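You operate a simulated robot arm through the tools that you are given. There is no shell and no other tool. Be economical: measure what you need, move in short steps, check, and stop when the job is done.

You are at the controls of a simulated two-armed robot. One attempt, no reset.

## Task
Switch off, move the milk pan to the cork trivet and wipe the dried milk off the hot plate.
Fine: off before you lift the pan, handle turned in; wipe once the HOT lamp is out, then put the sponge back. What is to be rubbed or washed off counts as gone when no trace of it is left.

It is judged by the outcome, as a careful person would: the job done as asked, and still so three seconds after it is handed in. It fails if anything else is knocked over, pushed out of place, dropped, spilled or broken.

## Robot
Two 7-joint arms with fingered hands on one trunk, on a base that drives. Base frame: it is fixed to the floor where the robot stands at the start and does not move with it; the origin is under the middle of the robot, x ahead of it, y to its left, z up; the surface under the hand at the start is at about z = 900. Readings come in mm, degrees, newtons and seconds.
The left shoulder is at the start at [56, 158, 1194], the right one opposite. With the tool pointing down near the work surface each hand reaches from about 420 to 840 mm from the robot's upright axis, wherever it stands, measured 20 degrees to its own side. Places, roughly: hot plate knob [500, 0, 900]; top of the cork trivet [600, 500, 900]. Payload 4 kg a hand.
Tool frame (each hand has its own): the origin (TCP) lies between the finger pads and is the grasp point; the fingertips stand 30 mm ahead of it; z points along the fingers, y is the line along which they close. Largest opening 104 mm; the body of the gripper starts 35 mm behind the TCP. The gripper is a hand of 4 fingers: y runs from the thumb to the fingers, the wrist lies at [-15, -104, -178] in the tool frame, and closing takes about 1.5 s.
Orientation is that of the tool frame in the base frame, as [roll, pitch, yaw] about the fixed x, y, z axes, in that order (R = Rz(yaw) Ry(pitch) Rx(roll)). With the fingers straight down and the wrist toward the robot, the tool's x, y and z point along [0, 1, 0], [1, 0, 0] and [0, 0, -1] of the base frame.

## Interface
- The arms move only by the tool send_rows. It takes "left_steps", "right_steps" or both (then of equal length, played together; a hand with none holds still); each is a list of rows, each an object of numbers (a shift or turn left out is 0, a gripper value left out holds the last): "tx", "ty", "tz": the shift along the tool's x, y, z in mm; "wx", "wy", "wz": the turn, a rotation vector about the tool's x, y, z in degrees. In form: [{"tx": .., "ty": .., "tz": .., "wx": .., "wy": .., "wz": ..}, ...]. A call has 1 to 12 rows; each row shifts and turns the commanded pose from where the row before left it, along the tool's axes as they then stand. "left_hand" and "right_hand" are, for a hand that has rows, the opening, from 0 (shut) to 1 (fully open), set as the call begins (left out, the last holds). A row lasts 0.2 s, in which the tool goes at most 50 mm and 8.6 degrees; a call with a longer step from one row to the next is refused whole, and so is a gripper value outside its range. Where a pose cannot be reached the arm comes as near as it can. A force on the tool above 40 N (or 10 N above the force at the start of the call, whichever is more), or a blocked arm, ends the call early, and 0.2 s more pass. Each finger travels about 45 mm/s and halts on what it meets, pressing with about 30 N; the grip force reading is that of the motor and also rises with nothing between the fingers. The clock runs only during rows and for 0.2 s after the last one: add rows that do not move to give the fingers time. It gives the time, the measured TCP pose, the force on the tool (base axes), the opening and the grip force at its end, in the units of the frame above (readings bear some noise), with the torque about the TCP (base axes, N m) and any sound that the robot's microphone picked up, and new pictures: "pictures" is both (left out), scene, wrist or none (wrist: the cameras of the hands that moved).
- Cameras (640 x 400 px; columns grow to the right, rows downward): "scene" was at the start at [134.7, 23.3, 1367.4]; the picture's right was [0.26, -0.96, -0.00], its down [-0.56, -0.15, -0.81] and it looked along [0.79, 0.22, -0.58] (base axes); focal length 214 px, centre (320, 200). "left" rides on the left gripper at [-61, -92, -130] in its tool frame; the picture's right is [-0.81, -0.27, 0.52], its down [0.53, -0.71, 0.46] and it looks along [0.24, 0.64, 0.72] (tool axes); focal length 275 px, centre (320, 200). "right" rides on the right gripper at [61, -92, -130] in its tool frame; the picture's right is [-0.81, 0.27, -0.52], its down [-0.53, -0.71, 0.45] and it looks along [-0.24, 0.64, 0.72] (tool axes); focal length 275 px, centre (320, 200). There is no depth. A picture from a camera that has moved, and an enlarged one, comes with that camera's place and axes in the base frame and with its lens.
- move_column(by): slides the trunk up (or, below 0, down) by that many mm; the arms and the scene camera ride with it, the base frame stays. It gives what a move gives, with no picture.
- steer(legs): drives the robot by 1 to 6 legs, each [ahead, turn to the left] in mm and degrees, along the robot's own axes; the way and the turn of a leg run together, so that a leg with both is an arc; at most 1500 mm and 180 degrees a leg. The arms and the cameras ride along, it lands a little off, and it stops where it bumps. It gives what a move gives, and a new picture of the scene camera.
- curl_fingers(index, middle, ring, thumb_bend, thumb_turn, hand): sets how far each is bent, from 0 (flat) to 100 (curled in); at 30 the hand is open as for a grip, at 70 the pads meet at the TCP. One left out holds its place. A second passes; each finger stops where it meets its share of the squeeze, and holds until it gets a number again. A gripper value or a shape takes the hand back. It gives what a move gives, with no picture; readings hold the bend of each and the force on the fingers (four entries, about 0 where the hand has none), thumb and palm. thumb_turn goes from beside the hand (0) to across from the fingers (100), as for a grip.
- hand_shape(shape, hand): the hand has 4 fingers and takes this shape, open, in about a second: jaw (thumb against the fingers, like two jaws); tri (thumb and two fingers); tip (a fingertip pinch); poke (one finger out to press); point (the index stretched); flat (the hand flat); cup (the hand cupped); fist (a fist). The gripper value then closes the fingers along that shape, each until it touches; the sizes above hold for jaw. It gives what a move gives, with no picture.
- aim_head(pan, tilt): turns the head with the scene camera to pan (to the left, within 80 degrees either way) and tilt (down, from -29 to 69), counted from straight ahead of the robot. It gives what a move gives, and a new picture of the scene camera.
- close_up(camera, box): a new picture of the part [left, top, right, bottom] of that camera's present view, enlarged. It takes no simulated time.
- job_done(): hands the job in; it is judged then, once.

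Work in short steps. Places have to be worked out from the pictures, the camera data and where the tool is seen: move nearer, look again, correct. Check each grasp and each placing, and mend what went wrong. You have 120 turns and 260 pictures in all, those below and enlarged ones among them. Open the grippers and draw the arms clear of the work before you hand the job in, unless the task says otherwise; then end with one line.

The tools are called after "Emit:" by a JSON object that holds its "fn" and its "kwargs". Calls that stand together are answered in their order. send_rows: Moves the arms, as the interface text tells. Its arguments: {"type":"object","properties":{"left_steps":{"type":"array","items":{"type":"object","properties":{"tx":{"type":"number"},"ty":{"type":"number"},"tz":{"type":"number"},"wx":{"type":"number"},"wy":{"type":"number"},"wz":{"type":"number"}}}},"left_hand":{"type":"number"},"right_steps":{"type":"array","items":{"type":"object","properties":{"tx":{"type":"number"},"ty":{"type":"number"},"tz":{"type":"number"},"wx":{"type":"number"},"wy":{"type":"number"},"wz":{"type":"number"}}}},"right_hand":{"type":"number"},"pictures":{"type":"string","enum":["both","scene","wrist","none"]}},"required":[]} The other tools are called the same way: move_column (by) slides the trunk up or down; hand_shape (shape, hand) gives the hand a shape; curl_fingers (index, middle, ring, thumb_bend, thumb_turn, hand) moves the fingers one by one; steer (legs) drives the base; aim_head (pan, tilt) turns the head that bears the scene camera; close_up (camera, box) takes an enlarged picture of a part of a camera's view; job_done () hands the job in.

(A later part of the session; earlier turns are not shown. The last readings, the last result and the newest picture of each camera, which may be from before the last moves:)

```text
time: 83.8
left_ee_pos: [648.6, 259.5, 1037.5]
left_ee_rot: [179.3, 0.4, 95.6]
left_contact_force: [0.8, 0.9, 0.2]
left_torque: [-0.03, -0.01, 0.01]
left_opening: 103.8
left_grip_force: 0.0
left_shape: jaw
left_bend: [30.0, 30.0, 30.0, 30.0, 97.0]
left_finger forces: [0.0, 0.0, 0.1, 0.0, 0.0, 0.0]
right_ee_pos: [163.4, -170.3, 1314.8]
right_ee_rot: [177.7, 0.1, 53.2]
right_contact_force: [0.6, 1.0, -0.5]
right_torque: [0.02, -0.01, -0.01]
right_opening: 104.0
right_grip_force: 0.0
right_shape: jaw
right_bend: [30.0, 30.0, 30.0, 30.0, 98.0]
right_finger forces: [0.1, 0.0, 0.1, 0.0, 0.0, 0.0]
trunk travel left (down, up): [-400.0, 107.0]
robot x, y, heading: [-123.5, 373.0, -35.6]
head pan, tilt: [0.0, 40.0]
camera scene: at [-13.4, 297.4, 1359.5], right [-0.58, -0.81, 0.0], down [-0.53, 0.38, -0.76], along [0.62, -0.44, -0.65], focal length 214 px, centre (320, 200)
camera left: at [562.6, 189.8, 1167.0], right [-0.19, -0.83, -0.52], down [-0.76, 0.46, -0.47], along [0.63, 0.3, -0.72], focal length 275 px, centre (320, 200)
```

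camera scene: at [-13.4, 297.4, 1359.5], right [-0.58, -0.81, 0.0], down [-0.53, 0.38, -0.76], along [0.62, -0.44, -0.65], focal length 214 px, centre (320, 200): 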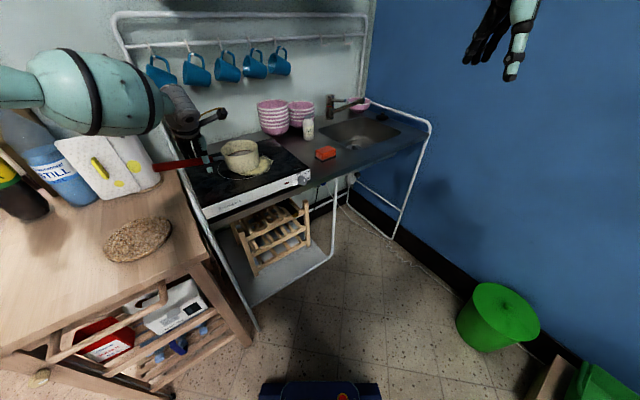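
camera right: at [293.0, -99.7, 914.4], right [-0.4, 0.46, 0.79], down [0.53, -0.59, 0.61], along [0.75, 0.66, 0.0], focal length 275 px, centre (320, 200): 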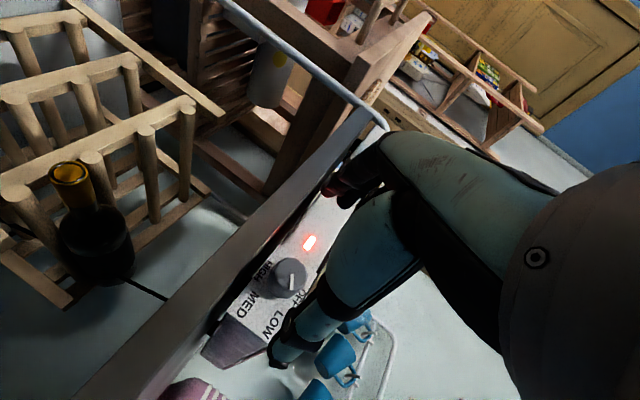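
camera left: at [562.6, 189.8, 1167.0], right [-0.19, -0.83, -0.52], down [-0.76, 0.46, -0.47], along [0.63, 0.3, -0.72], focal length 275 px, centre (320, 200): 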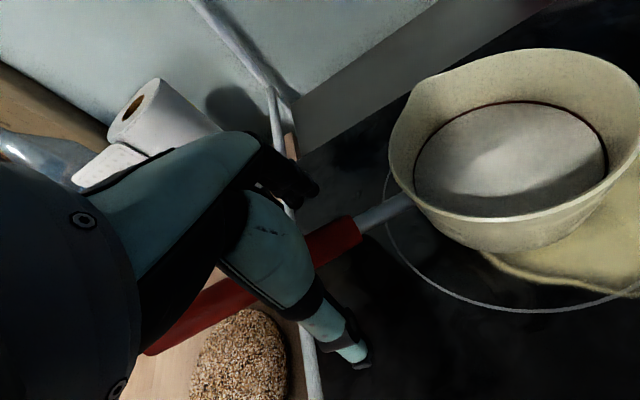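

The handle lies right at the TCP. I lower 15 mm more so it sits toward the palm, and close.

Emit:
{"fn": "send_rows", "kwargs": {"left_steps": [{"tz": 8}, {"tz": 8}, {}], "pictures": "none"}}

Emit:
{"fn": "send_rows", "kwargs": {"left_steps": [{}, {}, {}, {}, {}, {}, {}, {}, {}, {}], "left_hand": 0.0, "pictures": "wrist"}}

```text
time: 84.7
left_ee_pos: [650.7, 261.6, 1021.2]
left_ee_rot: [179.3, 0.2, 95.6]
left_contact_force: [-0.5, -0.8, 0.2]
left_torque: [0.03, 0.0, 0.03]
left_opening: 103.9
left_grip_force: 0.1
left_shape: jaw
left_bend: [30.0, 30.0, 30.0, 30.0, 97.0]
left_finger forces: [0.0, 0.0, 0.1, 0.0, 0.1, 0.0]
right_ee_pos: [161.7, -170.9, 1313.4]
right_ee_rot: [177.8, 0.1, 53.1]
right_contact_force: [0.1, -0.7, -0.1]
right_torque: [0.04, 0.03, 0.02]
right_opening: 104.0
right_grip_force: 0.1
right_shape: jaw
right_bend: [30.0, 30.0, 30.0, 30.0, 98.0]
right_finger forces: [0.1, 0.1, 0.1, 0.0, 0.1, 0.0]
trunk travel left (down, up): [-400.0, 107.0]
robot x, y, heading: [-121.9, 376.3, -35.3]
head pan, tilt: [0.0, 40.0]
```

```text
time: 86.8
left_ee_pos: [651.9, 260.5, 1020.7]
left_ee_rot: [179.4, 0.4, 95.6]
left_contact_force: [0.3, 0.3, -0.5]
left_torque: [-0.02, -0.09, 0.05]
left_opening: 5.2
left_grip_force: 29.9
left_shape: jaw
left_bend: [72.0, 70.0, 70.0, 78.0, 100.0]
left_finger forces: [7.4, 0.0, 0.0, 0.0, 9.5, 0.0]
right_ee_pos: [163.2, -170.9, 1314.3]
right_ee_rot: [177.7, 0.0, 53.1]
right_contact_force: [-0.8, -0.4, 0.5]
right_torque: [0.02, -0.04, 0.02]
right_opening: 104.1
right_grip_force: 0.0
right_shape: jaw
right_bend: [30.0, 30.0, 30.0, 30.0, 98.0]
right_finger forces: [0.0, 0.0, 0.0, 0.1, 0.0, 0.0]
trunk travel left (down, up): [-400.0, 107.0]
robot x, y, heading: [-121.8, 372.2, -35.4]
head pan, tilt: [0.0, 40.0]
camera left: at [564.9, 192.3, 1150.1], right [-0.19, -0.83, -0.52], down [-0.76, 0.46, -0.47], along [0.63, 0.3, -0.72], focal length 275 px, centre (320, 200)
```

left: 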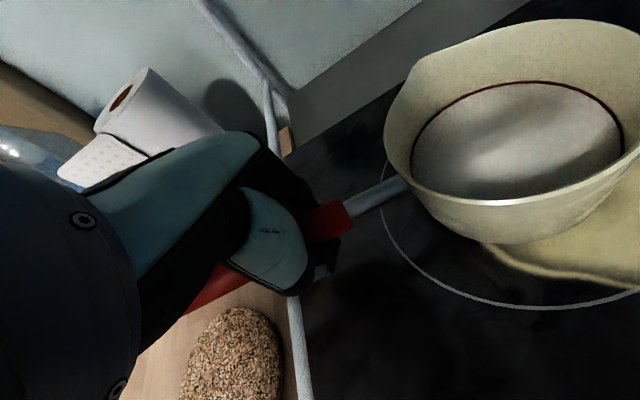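

The fingers closed under the handle with some slack (only light contact), so the pan could tip. I open, lower the palm until it almost rests on the handle with its slope matched, and close again.

Emit:
{"fn": "send_rows", "kwargs": {"left_steps": [{}, {}, {}, {}, {}, {"wy": 3, "tz": 4}, {"wy": 3, "tz": 4}, {}], "left_hand": 0.8, "pictures": "none"}}

Emit:
{"fn": "send_rows", "kwargs": {"left_steps": [{}, {}, {}, {}, {}, {}, {}, {}, {}, {}], "left_hand": 0.0, "pictures": "wrist"}}

```text
time: 88.7
left_ee_pos: [644.1, 272.0, 1019.1]
left_ee_rot: [179.3, -5.7, 95.7]
left_contact_force: [0.4, -0.3, 0.0]
left_torque: [-0.01, 0.0, 0.0]
left_opening: 83.1
left_grip_force: 0.1
left_shape: jaw
left_bend: [27.0, 34.0, 32.0, 50.0, 99.0]
left_finger forces: [0.1, 0.0, 0.1, 0.1, 0.0, 0.0]
left hand out of reach, approached as far as the arm can: row 6, 7
right_ee_pos: [162.5, -170.3, 1313.4]
right_ee_rot: [177.8, 0.1, 53.2]
right_contact_force: [-0.4, 0.1, -0.8]
right_torque: [0.01, 0.02, 0.02]
right_opening: 104.1
right_grip_force: 0.1
right_shape: jaw
right_bend: [30.0, 30.0, 30.0, 30.0, 98.0]
right_finger forces: [0.0, 0.0, 0.0, 0.1, 0.0, 0.0]
trunk travel left (down, up): [-400.0, 107.0]
robot x, y, heading: [-122.0, 375.0, -35.3]
head pan, tilt: [0.0, 40.0]
```

```text
time: 90.8
left_ee_pos: [643.5, 271.4, 1018.9]
left_ee_rot: [179.3, -5.7, 95.7]
left_contact_force: [-1.3, 0.7, -0.1]
left_torque: [-0.01, -0.01, -0.12]
left_opening: 0.0
left_grip_force: 30.3
left_shape: jaw
left_bend: [73.0, 70.0, 70.0, 67.0, 100.0]
left_finger forces: [4.1, 2.5, 2.6, 0.1, 12.2, 0.1]
right_ee_pos: [162.5, -171.0, 1313.6]
right_ee_rot: [177.8, 0.1, 53.1]
right_contact_force: [-0.2, 0.0, -0.1]
right_torque: [0.0, 0.03, 0.02]
right_opening: 103.7
right_grip_force: 0.0
right_shape: jaw
right_bend: [30.0, 30.0, 30.0, 30.0, 98.0]
right_finger forces: [0.0, 0.1, 0.1, 0.1, 0.1, 0.0]
trunk travel left (down, up): [-400.0, 107.0]
robot x, y, heading: [-123.5, 376.6, -35.3]
head pan, tilt: [0.0, 40.0]
camera left: at [559.0, 189.7, 1140.8], right [-0.19, -0.78, -0.6], down [-0.76, 0.5, -0.41], along [0.62, 0.38, -0.69], focal length 275 px, centre (320, 200)
```

left: 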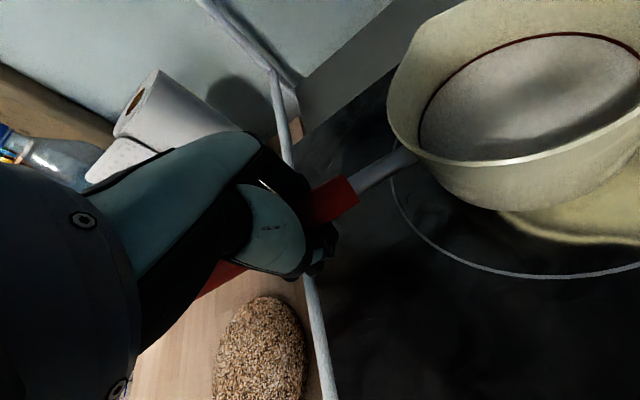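

Reach is at its limit outward, so I use the trunk to lower the closed hand until the palm meets the handle.

Emit:
{"fn": "move_column", "kwargs": {"by": -8}}

```text
time: 91.4
left_ee_pos: [644.6, 271.8, 1011.9]
left_ee_rot: [179.2, -5.7, 95.7]
left_contact_force: [-1.8, 2.5, 2.0]
left_torque: [-0.02, -0.02, -0.03]
left_opening: 0.0
left_grip_force: 30.0
left_shape: jaw
left_bend: [73.0, 70.0, 70.0, 69.0, 100.0]
left_finger forces: [0.8, 1.5, 1.2, 0.0, 3.2, 0.1]
right_ee_pos: [161.5, -170.5, 1305.3]
right_ee_rot: [177.8, 0.1, 53.2]
right_contact_force: [0.2, 0.2, 0.3]
right_torque: [-0.03, 0.02, 0.0]
right_opening: 103.7
right_grip_force: 0.0
right_shape: jaw
right_bend: [30.0, 30.0, 30.0, 30.0, 98.0]
right_finger forces: [0.0, 0.0, 0.0, 0.1, 0.1, 0.0]
trunk travel left (down, up): [-392.0, 115.0]
robot x, y, heading: [-123.6, 375.6, -35.3]
head pan, tilt: [0.0, 40.0]
```

Emit:
{"fn": "move_column", "kwargs": {"by": -5}}

Emit:
{"fn": "curl_fingers", "kwargs": {"hand": "left", "index": 95, "middle": 95, "ring": 95, "thumb_bend": 95}}

Emit:
{"fn": "close_up", "kwargs": {"camera": "left", "box": [160, 100, 480, 300]}}

```text
time: 92.0
left_ee_pos: [644.3, 271.7, 1005.1]
left_ee_rot: [179.3, -5.8, 95.5]
left_contact_force: [-0.2, 0.0, 0.7]
left_torque: [0.04, -0.01, 0.0]
left_opening: 0.0
left_grip_force: 30.0
left_shape: jaw
left_bend: [73.0, 70.0, 70.0, 69.0, 100.0]
left_finger forces: [0.1, 0.0, 0.0, 0.0, 0.0, 0.1]
right_ee_pos: [164.1, -171.9, 1299.8]
right_ee_rot: [177.8, 0.1, 53.1]
right_contact_force: [-0.2, 0.3, 0.0]
right_torque: [-0.02, -0.02, 0.01]
right_opening: 103.9
right_grip_force: 0.1
right_shape: jaw
right_bend: [30.0, 30.0, 30.0, 30.0, 98.0]
right_finger forces: [0.0, 0.0, 0.0, 0.1, 0.0, 0.1]
trunk travel left (down, up): [-387.0, 120.0]
robot x, y, heading: [-123.6, 373.0, -35.2]
head pan, tilt: [0.0, 40.0]
```

```text
time: 93.0
left_ee_pos: [644.9, 271.0, 1004.8]
left_ee_rot: [179.3, -5.7, 95.6]
left_contact_force: [-0.4, 0.1, -0.6]
left_torque: [0.0, -0.04, 0.0]
left_opening: 0.0
left_grip_force: 1.9
left_shape: fingers
left_bend: [81.0, 82.0, 94.0, 86.0, 100.0]
left_finger forces: [0.0, 0.0, 3.4, 0.0, 0.0, 0.0]
right_ee_pos: [163.1, -170.9, 1300.3]
right_ee_rot: [177.8, 0.2, 53.1]
right_contact_force: [-0.2, 1.4, 0.2]
right_torque: [-0.03, 0.0, 0.02]
right_opening: 103.9
right_grip_force: 0.0
right_shape: jaw
right_bend: [30.0, 30.0, 30.0, 30.0, 98.0]
right_finger forces: [0.0, 0.1, 0.0, 0.0, 0.0, 0.0]
trunk travel left (down, up): [-387.0, 120.0]
robot x, y, heading: [-123.2, 378.4, -35.6]
head pan, tilt: [0.0, 40.0]
```

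```text
2.00 times, centred on (320, 200) of left
camera zoom: at [559.1, 189.7, 1127.5], right [-0.19, -0.78, -0.6], down [-0.76, 0.5, -0.41], along [0.62, 0.38, -0.69], focal length 551 px, centre (320, 200)
```

zoom: 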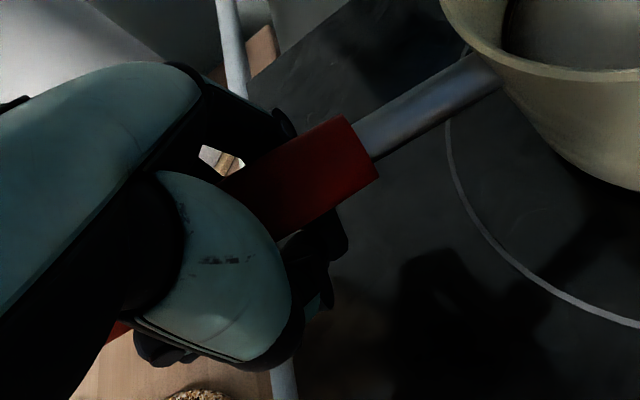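

The fingers now wrap fully under the handle. I test-lift with the trunk by 25 mm and watch the pan's tilt.

Emit:
{"fn": "move_column", "kwargs": {"by": 25}}

Emit:
{"fn": "close_up", "kwargs": {"camera": "left", "box": [160, 50, 640, 350]}}

Emit:
{"fn": "close_up", "kwargs": {"camera": "scene", "box": [140, 100, 340, 225]}}

```text
time: 93.7
left_ee_pos: [644.2, 272.2, 1031.4]
left_ee_rot: [179.3, -5.7, 95.7]
left_contact_force: [-0.4, 1.3, -0.6]
left_torque: [-0.09, -0.02, -0.04]
left_opening: 0.0
left_grip_force: 2.2
left_shape: fingers
left_bend: [83.0, 89.0, 95.0, 88.0, 100.0]
left_finger forces: [0.0, 0.0, 3.7, 0.1, 0.0, 0.0]
right_ee_pos: [162.3, -170.5, 1326.4]
right_ee_rot: [177.8, 0.0, 53.1]
right_contact_force: [0.5, -0.3, -1.1]
right_torque: [0.0, 0.02, -0.04]
right_opening: 103.9
right_grip_force: 0.0
right_shape: jaw
right_bend: [30.0, 30.0, 30.0, 30.0, 98.0]
right_finger forces: [0.0, 0.0, 0.1, 0.0, 0.1, 0.0]
trunk travel left (down, up): [-412.0, 95.0]
robot x, y, heading: [-126.6, 375.3, -35.4]
head pan, tilt: [0.0, 40.0]
```

```text
1.33 times, centred on (400, 200) of left
camera zoom: at [559.0, 190.0, 1153.2], right [-0.19, -0.78, -0.6], down [-0.76, 0.5, -0.41], along [0.62, 0.38, -0.69], focal length 367 px, centre (213, 200)
```

zoom: 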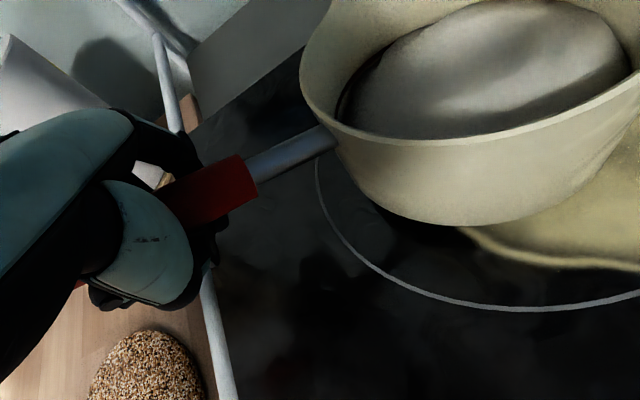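

```text
3.20 times, centred on (240, 162) of scene
camera zoom: at [-12.8, 297.5, 1371.8], right [-0.58, -0.81, 0.0], down [-0.53, 0.38, -0.76], along [0.62, -0.44, -0.65], focal length 686 px, centre (576, 320)
```

zoom: 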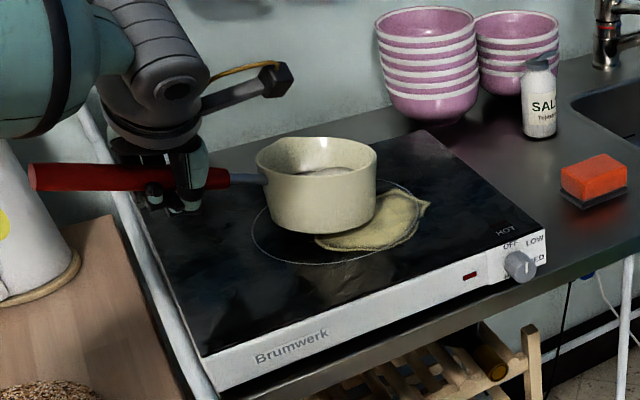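

The HOT lamp looks out now. The pan seems hardly lifted yet; I raise another 15 mm and look again.

Emit:
{"fn": "move_column", "kwargs": {"by": 15}}

Emit:
{"fn": "close_up", "kwargs": {"camera": "scene", "box": [140, 100, 340, 225]}}

```text
time: 94.3
left_ee_pos: [644.8, 271.2, 1046.2]
left_ee_rot: [179.2, -5.7, 95.7]
left_contact_force: [0.0, 1.4, -1.1]
left_torque: [0.01, 0.02, -0.03]
left_opening: 0.1
left_grip_force: 1.2
left_shape: fingers
left_bend: [84.0, 91.0, 95.0, 88.0, 100.0]
left_finger forces: [0.0, 0.1, 1.6, 0.0, 0.0, 0.1]
right_ee_pos: [161.4, -170.0, 1340.3]
right_ee_rot: [177.8, 0.1, 53.1]
right_contact_force: [1.4, 0.0, 0.3]
right_torque: [-0.03, -0.01, -0.01]
right_opening: 103.6
right_grip_force: 0.1
right_shape: jaw
right_bend: [30.0, 30.0, 30.0, 30.0, 98.0]
right_finger forces: [0.0, 0.1, 0.0, 0.0, 0.0, 0.0]
trunk travel left (down, up): [-427.0, 80.0]
robot x, y, heading: [-121.7, 378.2, -35.5]
head pan, tilt: [0.0, 40.0]
```

```text
3.20 times, centred on (240, 162) of scene
camera zoom: at [-12.8, 297.5, 1387.1], right [-0.58, -0.81, 0.0], down [-0.53, 0.38, -0.76], along [0.62, -0.44, -0.65], focal length 686 px, centre (576, 320)
```

zoom: 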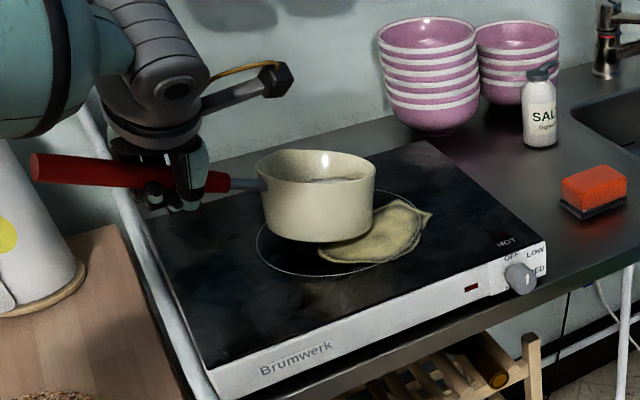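

The pan is tipping in the loose loop rather than lifting level. I set it down again, open, and re-grip with the finger pads squarely on the handle, nearer to the pan.

Emit:
{"fn": "move_column", "kwargs": {"by": -24}}

Emit:
{"fn": "send_rows", "kwargs": {"left_steps": [{}, {}, {}, {}, {}, {}], "left_hand": 0.8, "pictures": "none"}}

Emit:
{"fn": "close_up", "kwargs": {"camera": "left", "box": [160, 50, 640, 350]}}

Emit:
{"fn": "close_up", "kwargs": {"camera": "scene", "box": [140, 100, 340, 225]}}

```text
time: 95.0
left_ee_pos: [644.4, 272.7, 1022.1]
left_ee_rot: [179.4, -5.6, 95.7]
left_contact_force: [0.4, -0.8, -1.4]
left_torque: [-0.03, -0.01, 0.01]
left_opening: 0.0
left_grip_force: 1.3
left_shape: fingers
left_bend: [85.0, 91.0, 95.0, 88.0, 100.0]
left_finger forces: [0.0, 0.1, 2.6, 0.0, 0.0, 0.0]
right_ee_pos: [163.5, -171.2, 1316.7]
right_ee_rot: [177.8, 0.1, 53.2]
right_contact_force: [-0.1, 0.4, 0.9]
right_torque: [0.03, 0.01, -0.01]
right_opening: 104.0
right_grip_force: 0.1
right_shape: jaw
right_bend: [30.0, 30.0, 30.0, 30.0, 98.0]
right_finger forces: [0.0, 0.0, 0.0, 0.1, 0.1, 0.0]
trunk travel left (down, up): [-403.0, 104.0]
robot x, y, heading: [-122.7, 378.9, -35.5]
head pan, tilt: [0.0, 40.0]
```

```text
time: 96.4
left_ee_pos: [642.7, 272.2, 1022.0]
left_ee_rot: [179.3, -5.7, 95.7]
left_contact_force: [0.1, 0.1, 1.7]
left_torque: [-0.02, 0.01, 0.0]
left_opening: 82.5
left_grip_force: 0.2
left_shape: jaw
left_bend: [27.0, 34.0, 32.0, 50.0, 99.0]
left_finger forces: [0.0, 0.0, 0.1, 0.1, 0.1, 0.0]
right_ee_pos: [162.3, -171.3, 1316.8]
right_ee_rot: [177.7, 0.1, 53.1]
right_contact_force: [0.0, -0.7, -0.1]
right_torque: [0.01, -0.01, -0.01]
right_opening: 104.0
right_grip_force: 0.1
right_shape: jaw
right_bend: [30.0, 30.0, 30.0, 30.0, 98.0]
right_finger forces: [0.0, 0.0, 0.0, 0.1, 0.1, 0.0]
trunk travel left (down, up): [-403.0, 104.0]
robot x, y, heading: [-120.9, 376.0, -35.2]
head pan, tilt: [0.0, 40.0]
```

```text
1.33 times, centred on (400, 200) of left
camera zoom: at [558.8, 189.7, 1143.9], right [-0.19, -0.78, -0.6], down [-0.76, 0.5, -0.41], along [0.62, 0.38, -0.69], focal length 367 px, centre (213, 200)
```

zoom: 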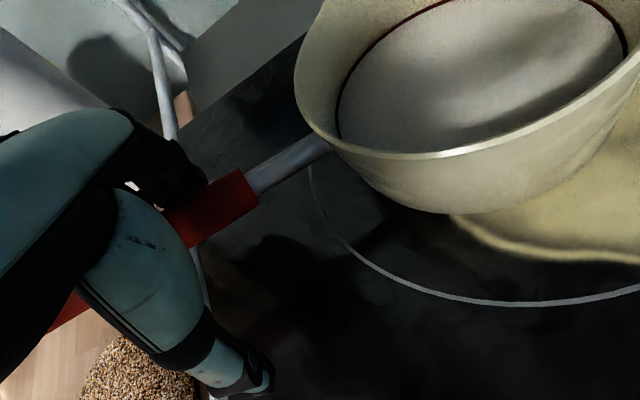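

```text
3.20 times, centred on (240, 162) of scene
camera zoom: at [-13.0, 297.4, 1362.5], right [-0.58, -0.81, 0.0], down [-0.53, 0.38, -0.76], along [0.62, -0.44, -0.65], focal length 686 px, centre (576, 320)
```

zoom: 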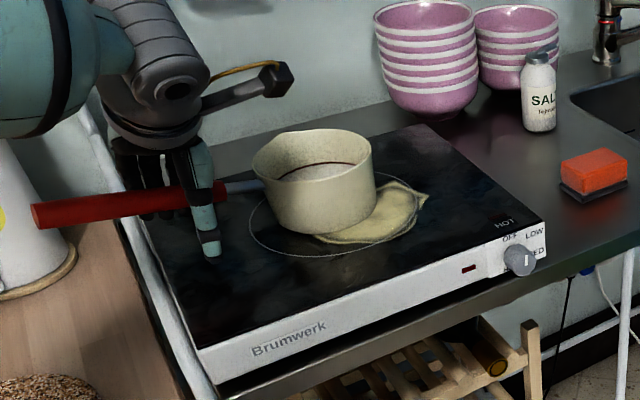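

The handle end now looks lower — perhaps the palm presses on it. I raise the open hand 12 mm and look.

Emit:
{"fn": "move_column", "kwargs": {"by": 14}}

Emit:
{"fn": "close_up", "kwargs": {"camera": "scene", "box": [140, 100, 340, 225]}}

```text
time: 97.0
left_ee_pos: [643.3, 272.4, 1036.2]
left_ee_rot: [179.3, -5.7, 95.7]
left_contact_force: [0.2, -0.2, -0.7]
left_torque: [-0.03, -0.01, -0.03]
left_opening: 83.0
left_grip_force: 0.2
left_shape: jaw
left_bend: [27.0, 34.0, 32.0, 50.0, 99.0]
left_finger forces: [0.1, 0.0, 0.0, 0.1, 0.0, 0.2]
right_ee_pos: [161.9, -171.2, 1331.3]
right_ee_rot: [177.8, 0.1, 53.1]
right_contact_force: [-0.7, 0.1, -0.5]
right_torque: [0.0, 0.0, 0.02]
right_opening: 103.8
right_grip_force: 0.0
right_shape: jaw
right_bend: [30.0, 30.0, 30.0, 30.0, 98.0]
right_finger forces: [0.0, 0.1, 0.0, 0.1, 0.0, 0.0]
trunk travel left (down, up): [-417.0, 90.0]
robot x, y, heading: [-120.9, 377.4, -35.4]
head pan, tilt: [0.0, 40.0]
```

```text
3.20 times, centred on (240, 162) of scene
camera zoom: at [-13.2, 297.5, 1376.9], right [-0.58, -0.81, 0.0], down [-0.53, 0.38, -0.76], along [0.62, -0.44, -0.65], focal length 686 px, centre (576, 320)
```

zoom: 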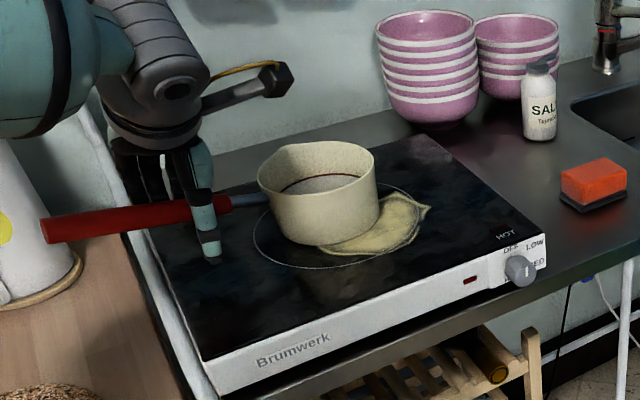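

Emit:
{"fn": "close_up", "kwargs": {"camera": "left", "box": [160, 0, 640, 300]}}

Emit:
{"fn": "close_up", "kwargs": {"camera": "scene", "box": [200, 130, 280, 180]}}

```text
1.33 times, centred on (400, 150) of left
camera zoom: at [558.5, 189.9, 1158.5], right [-0.19, -0.78, -0.6], down [-0.76, 0.5, -0.41], along [0.62, 0.38, -0.69], focal length 367 px, centre (213, 267)
```

zoom: 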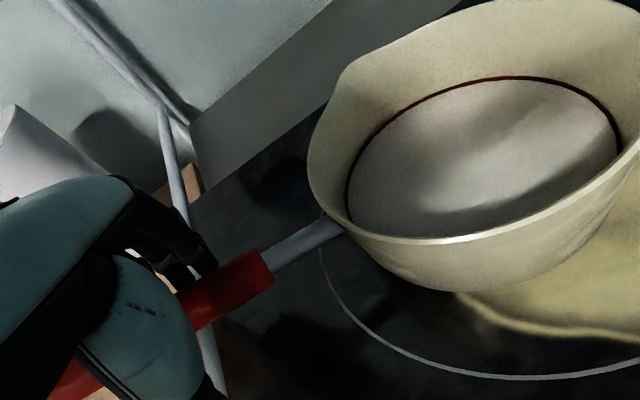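

```text
8.00 times, centred on (240, 155) of scene
camera zoom: at [-13.2, 297.5, 1376.9], right [-0.58, -0.81, 0.0], down [-0.53, 0.38, -0.76], along [0.62, -0.44, -0.65], focal length 1716 px, centre (960, 560)
```

zoom: 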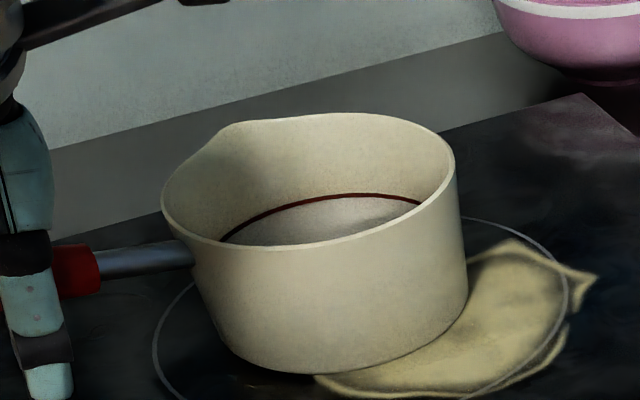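

The pan leans toward the handle. I open the hand fully and watch whether it settles.

Emit:
{"fn": "send_rows", "kwargs": {"left_steps": [{}, {}, {}], "left_hand": 1.0, "pictures": "wrist"}}

Emit:
{"fn": "close_up", "kwargs": {"camera": "scene", "box": [140, 100, 340, 225]}}

```text
time: 97.8
left_ee_pos: [643.2, 272.9, 1034.6]
left_ee_rot: [179.3, -5.7, 95.7]
left_contact_force: [-0.6, 0.4, 0.3]
left_torque: [-0.03, 0.03, -0.04]
left_opening: 103.4
left_grip_force: 0.1
left_shape: jaw
left_bend: [30.0, 30.0, 30.0, 30.0, 98.0]
left_finger forces: [0.1, 0.0, 0.1, 0.0, 0.1, 0.0]
right_ee_pos: [162.9, -171.0, 1330.7]
right_ee_rot: [177.8, 0.2, 53.1]
right_contact_force: [0.3, 0.7, 0.6]
right_torque: [0.02, -0.02, -0.02]
right_opening: 103.9
right_grip_force: 0.0
right_shape: jaw
right_bend: [30.0, 30.0, 30.0, 30.0, 98.0]
right_finger forces: [0.0, 0.0, 0.1, 0.1, 0.0, 0.1]
trunk travel left (down, up): [-417.0, 90.0]
robot x, y, heading: [-123.6, 374.5, -35.3]
head pan, tilt: [0.0, 40.0]
camera left: at [559.1, 189.5, 1158.0], right [-0.19, -0.78, -0.6], down [-0.76, 0.5, -0.41], along [0.62, 0.38, -0.69], focal length 275 px, centre (320, 200)
```

left: 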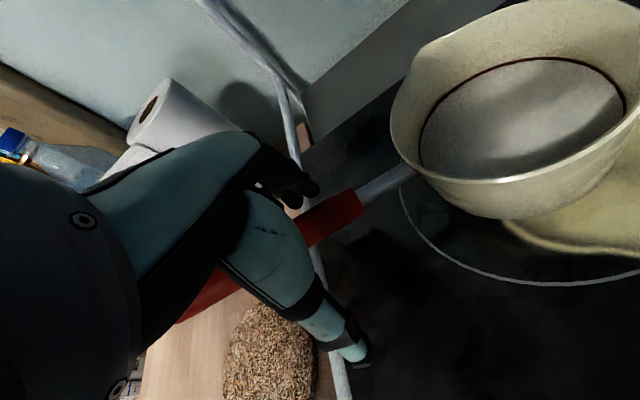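

```text
3.20 times, centred on (240, 162) of scene
camera zoom: at [-12.5, 297.1, 1376.7], right [-0.58, -0.81, 0.0], down [-0.53, 0.38, -0.76], along [0.62, -0.44, -0.65], focal length 686 px, centre (576, 320)
```

zoom: 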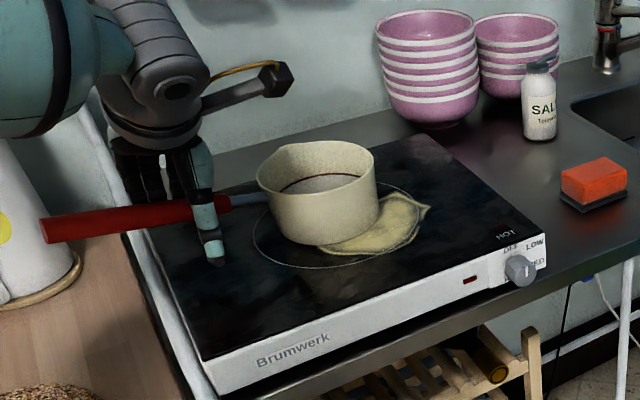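

Comparing with the picture before gripping, the handle slope is the same, so the pan stands level again. Now I shift 22 mm nearer the pan and pinch the handle with the pads at its own height.

Emit:
{"fn": "send_rows", "kwargs": {"left_steps": [{"tx": -11}, {"tx": -11}, {}], "pictures": "none"}}

Emit:
{"fn": "send_rows", "kwargs": {"left_steps": [{}, {}, {}, {}, {}, {}, {}, {}, {}], "left_hand": 0.0, "pictures": "wrist"}}

```text
time: 98.6
left_ee_pos: [635.6, 265.5, 1039.6]
left_ee_rot: [179.3, -5.8, 95.5]
left_contact_force: [-0.5, -0.1, -1.3]
left_torque: [-0.01, 0.0, -0.06]
left_opening: 103.7
left_grip_force: 0.0
left_shape: jaw
left_bend: [30.0, 30.0, 30.0, 30.0, 98.0]
left_finger forces: [0.0, 0.0, 0.0, 0.0, 0.0, 0.1]
left hand out of reach, approached as far as the arm can: row 1, 2
right_ee_pos: [163.3, -170.5, 1331.9]
right_ee_rot: [177.8, 0.1, 53.1]
right_contact_force: [0.7, -0.4, -0.7]
right_torque: [-0.01, 0.01, 0.03]
right_opening: 103.8
right_grip_force: 0.1
right_shape: jaw
right_bend: [30.0, 30.0, 30.0, 30.0, 98.0]
right_finger forces: [0.0, 0.1, 0.0, 0.1, 0.0, 0.0]
trunk travel left (down, up): [-417.0, 90.0]
robot x, y, heading: [-120.6, 373.4, -35.5]
head pan, tilt: [0.0, 40.0]
```

```text
time: 100.6
left_ee_pos: [636.3, 265.6, 1040.5]
left_ee_rot: [179.3, -5.7, 95.6]
left_contact_force: [-1.2, 0.1, -2.6]
left_torque: [0.01, 0.08, -0.06]
left_opening: 9.2
left_grip_force: 29.5
left_shape: jaw
left_bend: [75.0, 68.0, 62.0, 72.0, 100.0]
left_finger forces: [10.3, 12.1, 0.4, 0.1, 24.0, 0.1]
right_ee_pos: [162.1, -170.9, 1331.9]
right_ee_rot: [177.9, 0.0, 53.1]
right_contact_force: [-0.9, 0.6, 1.2]
right_torque: [-0.03, -0.04, 0.0]
right_opening: 103.8
right_grip_force: 0.1
right_shape: jaw
right_bend: [30.0, 30.0, 30.0, 30.0, 98.0]
right_finger forces: [0.1, 0.1, 0.0, 0.0, 0.1, 0.0]
trunk travel left (down, up): [-417.0, 90.0]
robot x, y, heading: [-121.9, 373.9, -35.3]
head pan, tilt: [0.0, 40.0]
camera left: at [551.1, 183.3, 1161.8], right [-0.19, -0.78, -0.6], down [-0.76, 0.5, -0.41], along [0.62, 0.38, -0.69], focal length 275 px, centre (320, 200)
```

left: 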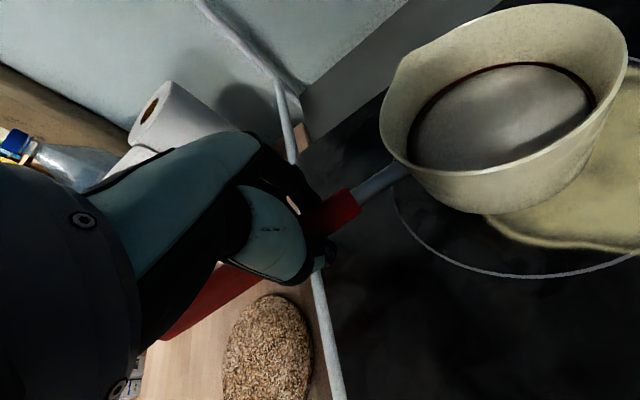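

Real grip now (index 10, middle 12, thumb 24 N). I test-lift 15 mm.

Emit:
{"fn": "move_column", "kwargs": {"by": 15}}

Emit:
{"fn": "close_up", "kwargs": {"camera": "scene", "box": [140, 100, 340, 225]}}

```text
time: 101.2
left_ee_pos: [637.0, 266.0, 1056.1]
left_ee_rot: [179.3, -5.7, 95.5]
left_contact_force: [-1.3, 0.7, -1.4]
left_torque: [0.08, 0.09, -0.02]
left_opening: 8.9
left_grip_force: 30.4
left_shape: jaw
left_bend: [75.0, 69.0, 63.0, 72.0, 100.0]
left_finger forces: [12.7, 11.6, 0.0, 0.0, 23.8, 0.1]
right_ee_pos: [162.8, -170.3, 1346.3]
right_ee_rot: [177.8, 0.0, 53.0]
right_contact_force: [-0.8, 0.1, -0.6]
right_torque: [0.03, 0.0, -0.01]
right_opening: 104.0
right_grip_force: 0.0
right_shape: jaw
right_bend: [30.0, 30.0, 30.0, 30.0, 98.0]
right_finger forces: [0.0, 0.0, 0.0, 0.0, 0.0, 0.0]
trunk travel left (down, up): [-432.0, 75.0]
robot x, y, heading: [-124.2, 374.4, -35.6]
head pan, tilt: [0.0, 40.0]
```

```text
3.20 times, centred on (240, 162) of scene
camera zoom: at [-12.6, 297.3, 1392.1], right [-0.58, -0.81, 0.0], down [-0.53, 0.38, -0.76], along [0.62, -0.44, -0.65], focal length 686 px, centre (576, 320)
```

zoom: 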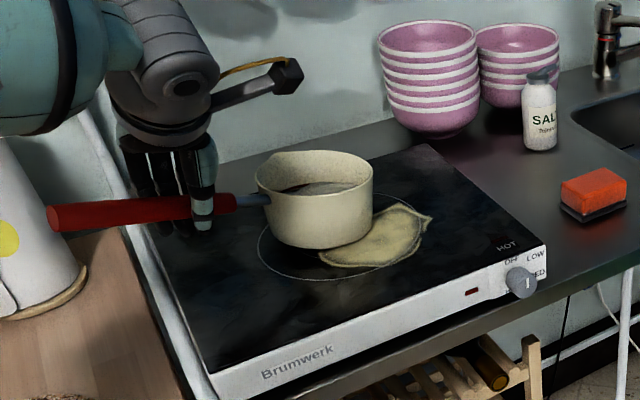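

The pan still pivots in the pinch — friction can't carry the moment. I'll set it down, and use a deep wrap (fingers under, palm on top) with the hand tilted so fingers and palm hold the handle like a lever. First I release and lift the hand clear to drive a little closer.

Emit:
{"fn": "move_column", "kwargs": {"by": -15}}

Emit:
{"fn": "send_rows", "kwargs": {"left_steps": [{}, {}, {}, {}, {}, {}, {"tz": -25}, {"tz": -35}, {"tz": -35}, {"tz": -25}], "left_hand": 1.0, "pictures": "none"}}

Emit:
{"fn": "steer", "kwargs": {"legs": [[100, 0]]}}

```text
time: 101.9
left_ee_pos: [636.3, 264.5, 1040.8]
left_ee_rot: [179.3, -5.6, 95.6]
left_contact_force: [0.1, -0.6, -1.1]
left_torque: [-0.07, 0.08, -0.03]
left_opening: 8.7
left_grip_force: 29.9
left_shape: jaw
left_bend: [75.0, 69.0, 63.0, 73.0, 100.0]
left_finger forces: [10.7, 13.9, 0.0, 0.0, 23.2, 0.0]
right_ee_pos: [162.1, -171.1, 1330.0]
right_ee_rot: [177.9, 0.0, 53.0]
right_contact_force: [0.8, 0.7, -1.6]
right_torque: [-0.03, 0.01, 0.0]
right_opening: 103.8
right_grip_force: 0.0
right_shape: jaw
right_bend: [30.0, 30.0, 30.0, 30.0, 98.0]
right_finger forces: [0.0, 0.1, 0.1, 0.0, 0.0, 0.0]
trunk travel left (down, up): [-417.0, 90.0]
robot x, y, heading: [-121.9, 374.4, -35.3]
head pan, tilt: [0.0, 40.0]
```

```text
time: 104.1
left_ee_pos: [636.2, 251.6, 1162.1]
left_ee_rot: [179.4, -5.7, 95.6]
left_contact_force: [0.1, -0.3, 0.6]
left_torque: [0.03, 0.03, 0.02]
left_opening: 103.7
left_grip_force: 0.1
left_shape: jaw
left_bend: [30.0, 30.0, 30.0, 30.0, 98.0]
left_finger forces: [0.1, 0.1, 0.1, 0.0, 0.0, 0.1]
right_ee_pos: [163.3, -170.9, 1329.9]
right_ee_rot: [177.8, 0.1, 53.2]
right_contact_force: [0.6, 0.6, 0.1]
right_torque: [0.0, 0.0, 0.02]
right_opening: 103.9
right_grip_force: 0.0
right_shape: jaw
right_bend: [30.0, 30.0, 30.0, 30.0, 98.0]
right_finger forces: [0.0, 0.1, 0.0, 0.1, 0.1, 0.1]
trunk travel left (down, up): [-417.0, 90.0]
robot x, y, heading: [-122.8, 374.0, -35.6]
head pan, tilt: [0.0, 40.0]
```

```text
time: 105.2
left_ee_pos: [716.6, 195.4, 1161.9]
left_ee_rot: [179.4, -5.7, 95.8]
left_contact_force: [0.7, -0.4, -0.1]
left_torque: [0.0, 0.02, 0.03]
left_opening: 103.8
left_grip_force: 0.0
left_shape: jaw
left_bend: [30.0, 30.0, 30.0, 30.0, 98.0]
left_finger forces: [0.0, 0.0, 0.0, 0.0, 0.0, 0.0]
right_ee_pos: [244.4, -228.4, 1331.1]
right_ee_rot: [178.0, 0.0, 53.2]
right_contact_force: [0.2, -1.0, -0.8]
right_torque: [0.05, 0.03, 0.03]
right_opening: 103.7
right_grip_force: 0.1
right_shape: jaw
right_bend: [30.0, 30.0, 30.0, 30.0, 98.0]
right_finger forces: [0.0, 0.0, 0.0, 0.1, 0.0, 0.1]
trunk travel left (down, up): [-417.0, 90.0]
robot x, y, heading: [-41.2, 315.4, -35.5]
head pan, tilt: [0.0, 40.0]
camera scene: at [67.6, 240.5, 1376.8], right [-0.58, -0.82, 0.0], down [-0.53, 0.38, -0.76], along [0.62, -0.44, -0.65], focal length 214 px, centre (320, 200)
```

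scene: 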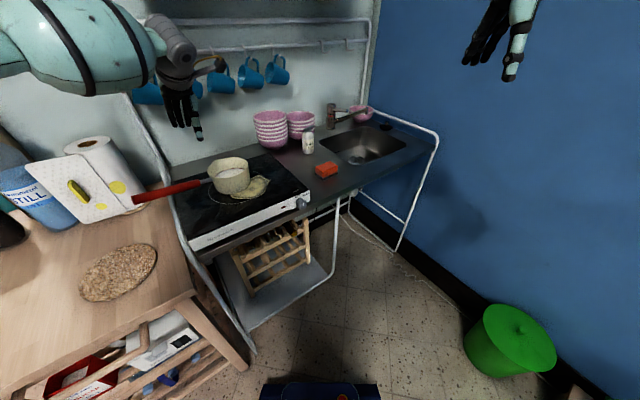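

I bring the hand back over the handle, closer to the pan end.

Emit:
{"fn": "send_rows", "kwargs": {"left_steps": [{"tx": 20, "ty": -21}, {"tx": 20, "ty": -21}, {"tx": 21, "ty": -21}, {"tz": 30}, {"tz": 30}, {}]}}

```text
time: 106.7
left_ee_pos: [637.6, 263.0, 1116.6]
left_ee_rot: [178.7, -5.1, 95.9]
left_contact_force: [-0.8, 0.3, 0.4]
left_torque: [-0.01, 0.02, 0.02]
left_opening: 103.8
left_grip_force: 0.1
left_shape: jaw
left_bend: [30.0, 30.0, 30.0, 30.0, 97.0]
left_finger forces: [0.0, 0.0, 0.0, 0.0, 0.1, 0.0]
right_ee_pos: [233.7, -218.7, 1337.0]
right_ee_rot: [177.2, 0.1, 53.2]
right_contact_force: [-0.2, 0.2, 0.7]
right_torque: [-0.03, 0.02, -0.02]
right_opening: 103.9
right_grip_force: 0.0
right_shape: jaw
right_bend: [30.0, 30.0, 30.0, 30.0, 98.0]
right_finger forces: [0.0, 0.0, 0.0, 0.0, 0.1, 0.1]
trunk travel left (down, up): [-417.0, 90.0]
robot x, y, heading: [-44.0, 315.7, -35.2]
head pan, tilt: [0.0, 40.0]
camera scene: at [68.6, 239.7, 1376.6], right [-0.58, -0.82, 0.0], down [-0.53, 0.38, -0.76], along [0.62, -0.44, -0.65], focal length 214 px, centre (320, 200)
camera left: at [551.0, 182.6, 1238.4], right [-0.19, -0.78, -0.6], down [-0.76, 0.5, -0.42], along [0.63, 0.37, -0.69], focal length 275 px, centre (320, 200)
```

scene: 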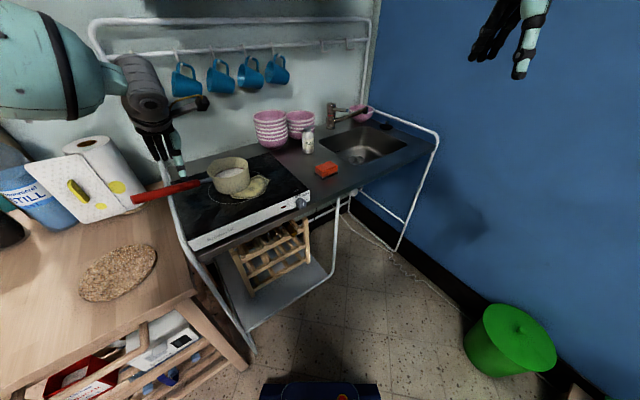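
left: 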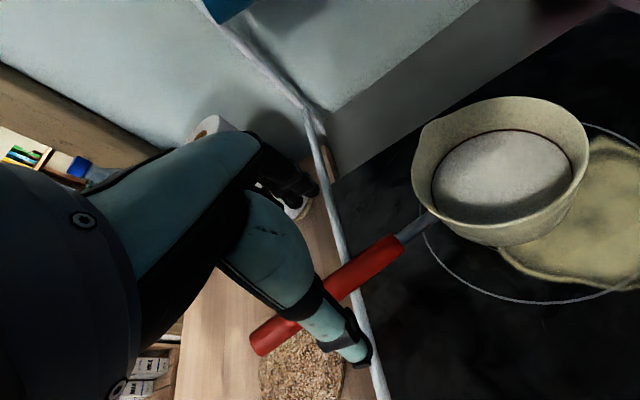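

Handle yaw refined to about 100°, crossing y=250 at x≈647. I align, and descend to TCP height ≈1012 with the hand open.

Emit:
{"fn": "send_rows", "kwargs": {"left_steps": [{"wz": -4.5, "tx": -8, "ty": 3}, {"tx": -8, "ty": 3, "tz": 20}, {"tx": -8, "ty": 2, "tz": 25}, {"tz": 25}, {"tz": 20}, {"tz": 12}, {}], "pictures": "wrist"}}

```text
time: 108.2
left_ee_pos: [651.5, 250.1, 1010.4]
left_ee_rot: [178.3, -5.0, 100.3]
left_contact_force: [0.2, -0.4, -0.5]
left_torque: [0.01, -0.01, 0.01]
left_opening: 103.9
left_grip_force: 0.0
left_shape: jaw
left_bend: [30.0, 30.0, 30.0, 30.0, 97.0]
left_finger forces: [0.0, 0.0, 0.1, 0.1, 0.1, 0.0]
right_ee_pos: [231.6, -220.5, 1337.0]
right_ee_rot: [177.1, 0.2, 53.2]
right_contact_force: [-0.2, -0.9, -0.3]
right_torque: [0.0, 0.02, -0.01]
right_opening: 103.8
right_grip_force: 0.1
right_shape: jaw
right_bend: [30.0, 30.0, 30.0, 30.0, 98.0]
right_finger forces: [0.0, 0.0, 0.1, 0.0, 0.0, 0.0]
trunk travel left (down, up): [-417.0, 90.0]
robot x, y, heading: [-43.8, 316.6, -35.3]
head pan, tilt: [0.0, 40.0]
camera left: at [570.5, 162.7, 1133.0], right [-0.12, -0.79, -0.59], down [-0.79, 0.44, -0.43], along [0.6, 0.42, -0.68], focal length 275 px, centre (320, 200)
```

left: 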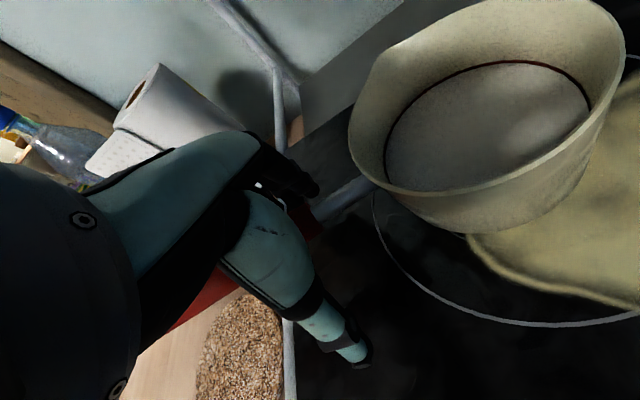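

Well placed near the pan end. I lower 6 mm more and curl all fingers under the handle.

Emit:
{"fn": "send_rows", "kwargs": {"left_steps": [{"tz": 6}, {}], "pictures": "none"}}

Emit:
{"fn": "curl_fingers", "kwargs": {"hand": "left", "index": 98, "middle": 98, "ring": 98, "thumb_bend": 60}}

Emit:
{"fn": "curl_fingers", "kwargs": {"hand": "left", "thumb_bend": 98}}

Emit:
{"fn": "close_up", "kwargs": {"camera": "left", "box": [160, 100, 480, 300]}}

```text
time: 108.8
left_ee_pos: [650.9, 250.3, 1005.7]
left_ee_rot: [178.2, -5.1, 100.3]
left_contact_force: [-0.6, -0.1, -0.8]
left_torque: [-0.01, 0.0, 0.0]
left_opening: 103.9
left_grip_force: 0.0
left_shape: jaw
left_bend: [30.0, 30.0, 30.0, 30.0, 97.0]
left_finger forces: [0.0, 0.0, 0.1, 0.0, 0.0, 0.0]
right_ee_pos: [232.9, -219.1, 1337.1]
right_ee_rot: [177.1, 0.0, 53.3]
right_contact_force: [0.0, -0.2, 0.7]
right_torque: [0.02, -0.02, 0.02]
right_opening: 103.9
right_grip_force: 0.1
right_shape: jaw
right_bend: [30.0, 30.0, 30.0, 30.0, 98.0]
right_finger forces: [0.0, 0.1, 0.1, 0.0, 0.0, 0.0]
trunk travel left (down, up): [-417.0, 90.0]
robot x, y, heading: [-43.3, 321.3, -35.2]
head pan, tilt: [0.0, 40.0]
```

```text
time: 109.8
left_ee_pos: [650.7, 251.4, 1004.7]
left_ee_rot: [178.4, -5.1, 100.4]
left_contact_force: [0.1, -0.1, -1.8]
left_torque: [-0.01, -0.15, 0.13]
left_opening: 43.1
left_grip_force: 18.4
left_shape: fingers
left_bend: [97.0, 97.0, 97.0, 60.0, 97.0]
left_finger forces: [26.3, 5.1, 5.0, 0.1, 0.0, 0.1]
right_ee_pos: [232.9, -219.0, 1336.6]
right_ee_rot: [177.2, 0.1, 53.2]
right_contact_force: [0.0, -0.8, -0.1]
right_torque: [-0.02, 0.04, 0.01]
right_opening: 104.0
right_grip_force: 0.0
right_shape: jaw
right_bend: [30.0, 30.0, 30.0, 30.0, 98.0]
right_finger forces: [0.0, 0.0, 0.0, 0.0, 0.1, 0.0]
trunk travel left (down, up): [-417.0, 90.0]
robot x, y, heading: [-41.2, 315.7, -35.2]
head pan, tilt: [0.0, 40.0]
```

```text
time: 110.8
left_ee_pos: [649.8, 250.6, 1005.1]
left_ee_rot: [178.4, -5.1, 100.2]
left_contact_force: [-0.4, 0.3, 0.4]
left_torque: [0.06, -0.09, -0.05]
left_opening: 30.2
left_grip_force: 26.4
left_shape: fingers
left_bend: [97.0, 97.0, 98.0, 87.0, 97.0]
left_finger forces: [42.5, 3.3, 6.2, 0.0, 0.0, 0.8]
right_ee_pos: [233.5, -218.8, 1336.3]
right_ee_rot: [177.2, 0.1, 53.2]
right_contact_force: [-0.3, 0.4, 0.3]
right_torque: [0.01, -0.02, 0.0]
right_opening: 103.8
right_grip_force: 0.1
right_shape: jaw
right_bend: [30.0, 30.0, 30.0, 30.0, 98.0]
right_finger forces: [0.0, 0.0, 0.0, 0.0, 0.0, 0.0]
trunk travel left (down, up): [-417.0, 90.0]
robot x, y, heading: [-41.4, 317.6, -35.4]
head pan, tilt: [0.0, 40.0]
```

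```text
2.00 times, centred on (320, 200) of left
camera zoom: at [570.5, 162.7, 1126.7], right [-0.12, -0.79, -0.59], down [-0.79, 0.44, -0.43], along [0.6, 0.42, -0.68], focal length 551 px, centre (320, 200)
```

zoom: 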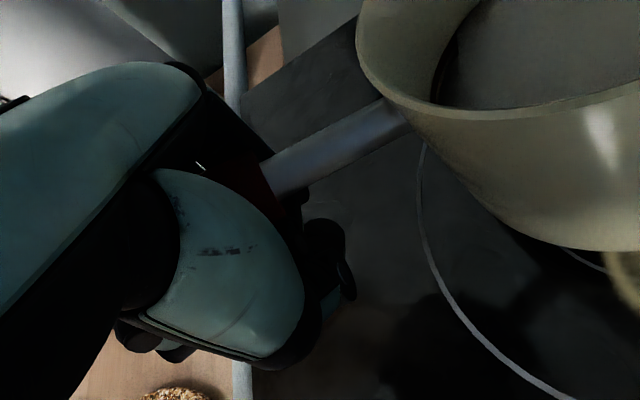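

Now the handle is truly squeezed against the palm (index 42 N). I test-lift by 15 mm.

Emit:
{"fn": "close_up", "kwargs": {"camera": "scene", "box": [120, 120, 320, 245]}}

Emit:
{"fn": "move_column", "kwargs": {"by": 15}}

Emit:
{"fn": "close_up", "kwargs": {"camera": "scene", "box": [120, 120, 320, 245]}}

```text
3.20 times, centred on (220, 182) of scene
camera zoom: at [68.1, 240.2, 1376.7], right [-0.58, -0.82, 0.0], down [-0.53, 0.38, -0.76], along [0.62, -0.44, -0.65], focal length 686 px, centre (640, 256)
```

zoom: 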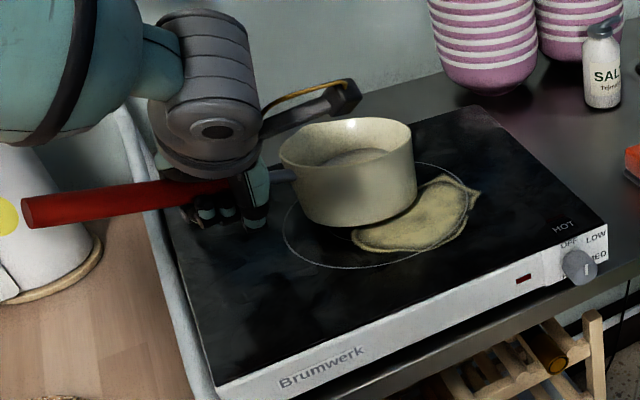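

```text
time: 111.5
left_ee_pos: [651.3, 251.5, 1020.0]
left_ee_rot: [178.3, -5.1, 100.3]
left_contact_force: [-0.5, -0.3, -4.7]
left_torque: [0.38, 0.12, 0.04]
left_opening: 29.8
left_grip_force: 30.8
left_shape: fingers
left_bend: [97.0, 97.0, 98.0, 87.0, 97.0]
left_finger forces: [48.5, 3.1, 3.6, 0.0, 0.0, 6.6]
right_ee_pos: [232.9, -219.2, 1351.9]
right_ee_rot: [177.1, 0.2, 53.2]
right_contact_force: [-0.2, 0.2, -0.9]
right_torque: [-0.01, 0.01, 0.0]
right_opening: 104.0
right_grip_force: 0.1
right_shape: jaw
right_bend: [30.0, 30.0, 30.0, 30.0, 98.0]
right_finger forces: [0.0, 0.1, 0.0, 0.1, 0.0, 0.1]
trunk travel left (down, up): [-432.0, 75.0]
robot x, y, heading: [-38.9, 318.4, -35.2]
head pan, tilt: [0.0, 40.0]
```

```text
3.20 times, centred on (220, 182) of scene
camera zoom: at [68.4, 240.2, 1392.1], right [-0.58, -0.82, 0.0], down [-0.53, 0.38, -0.76], along [0.62, -0.44, -0.65], focal length 686 px, centre (640, 256)
```

zoom: 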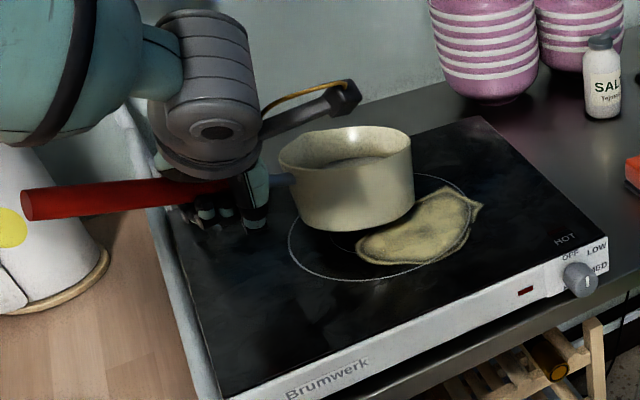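

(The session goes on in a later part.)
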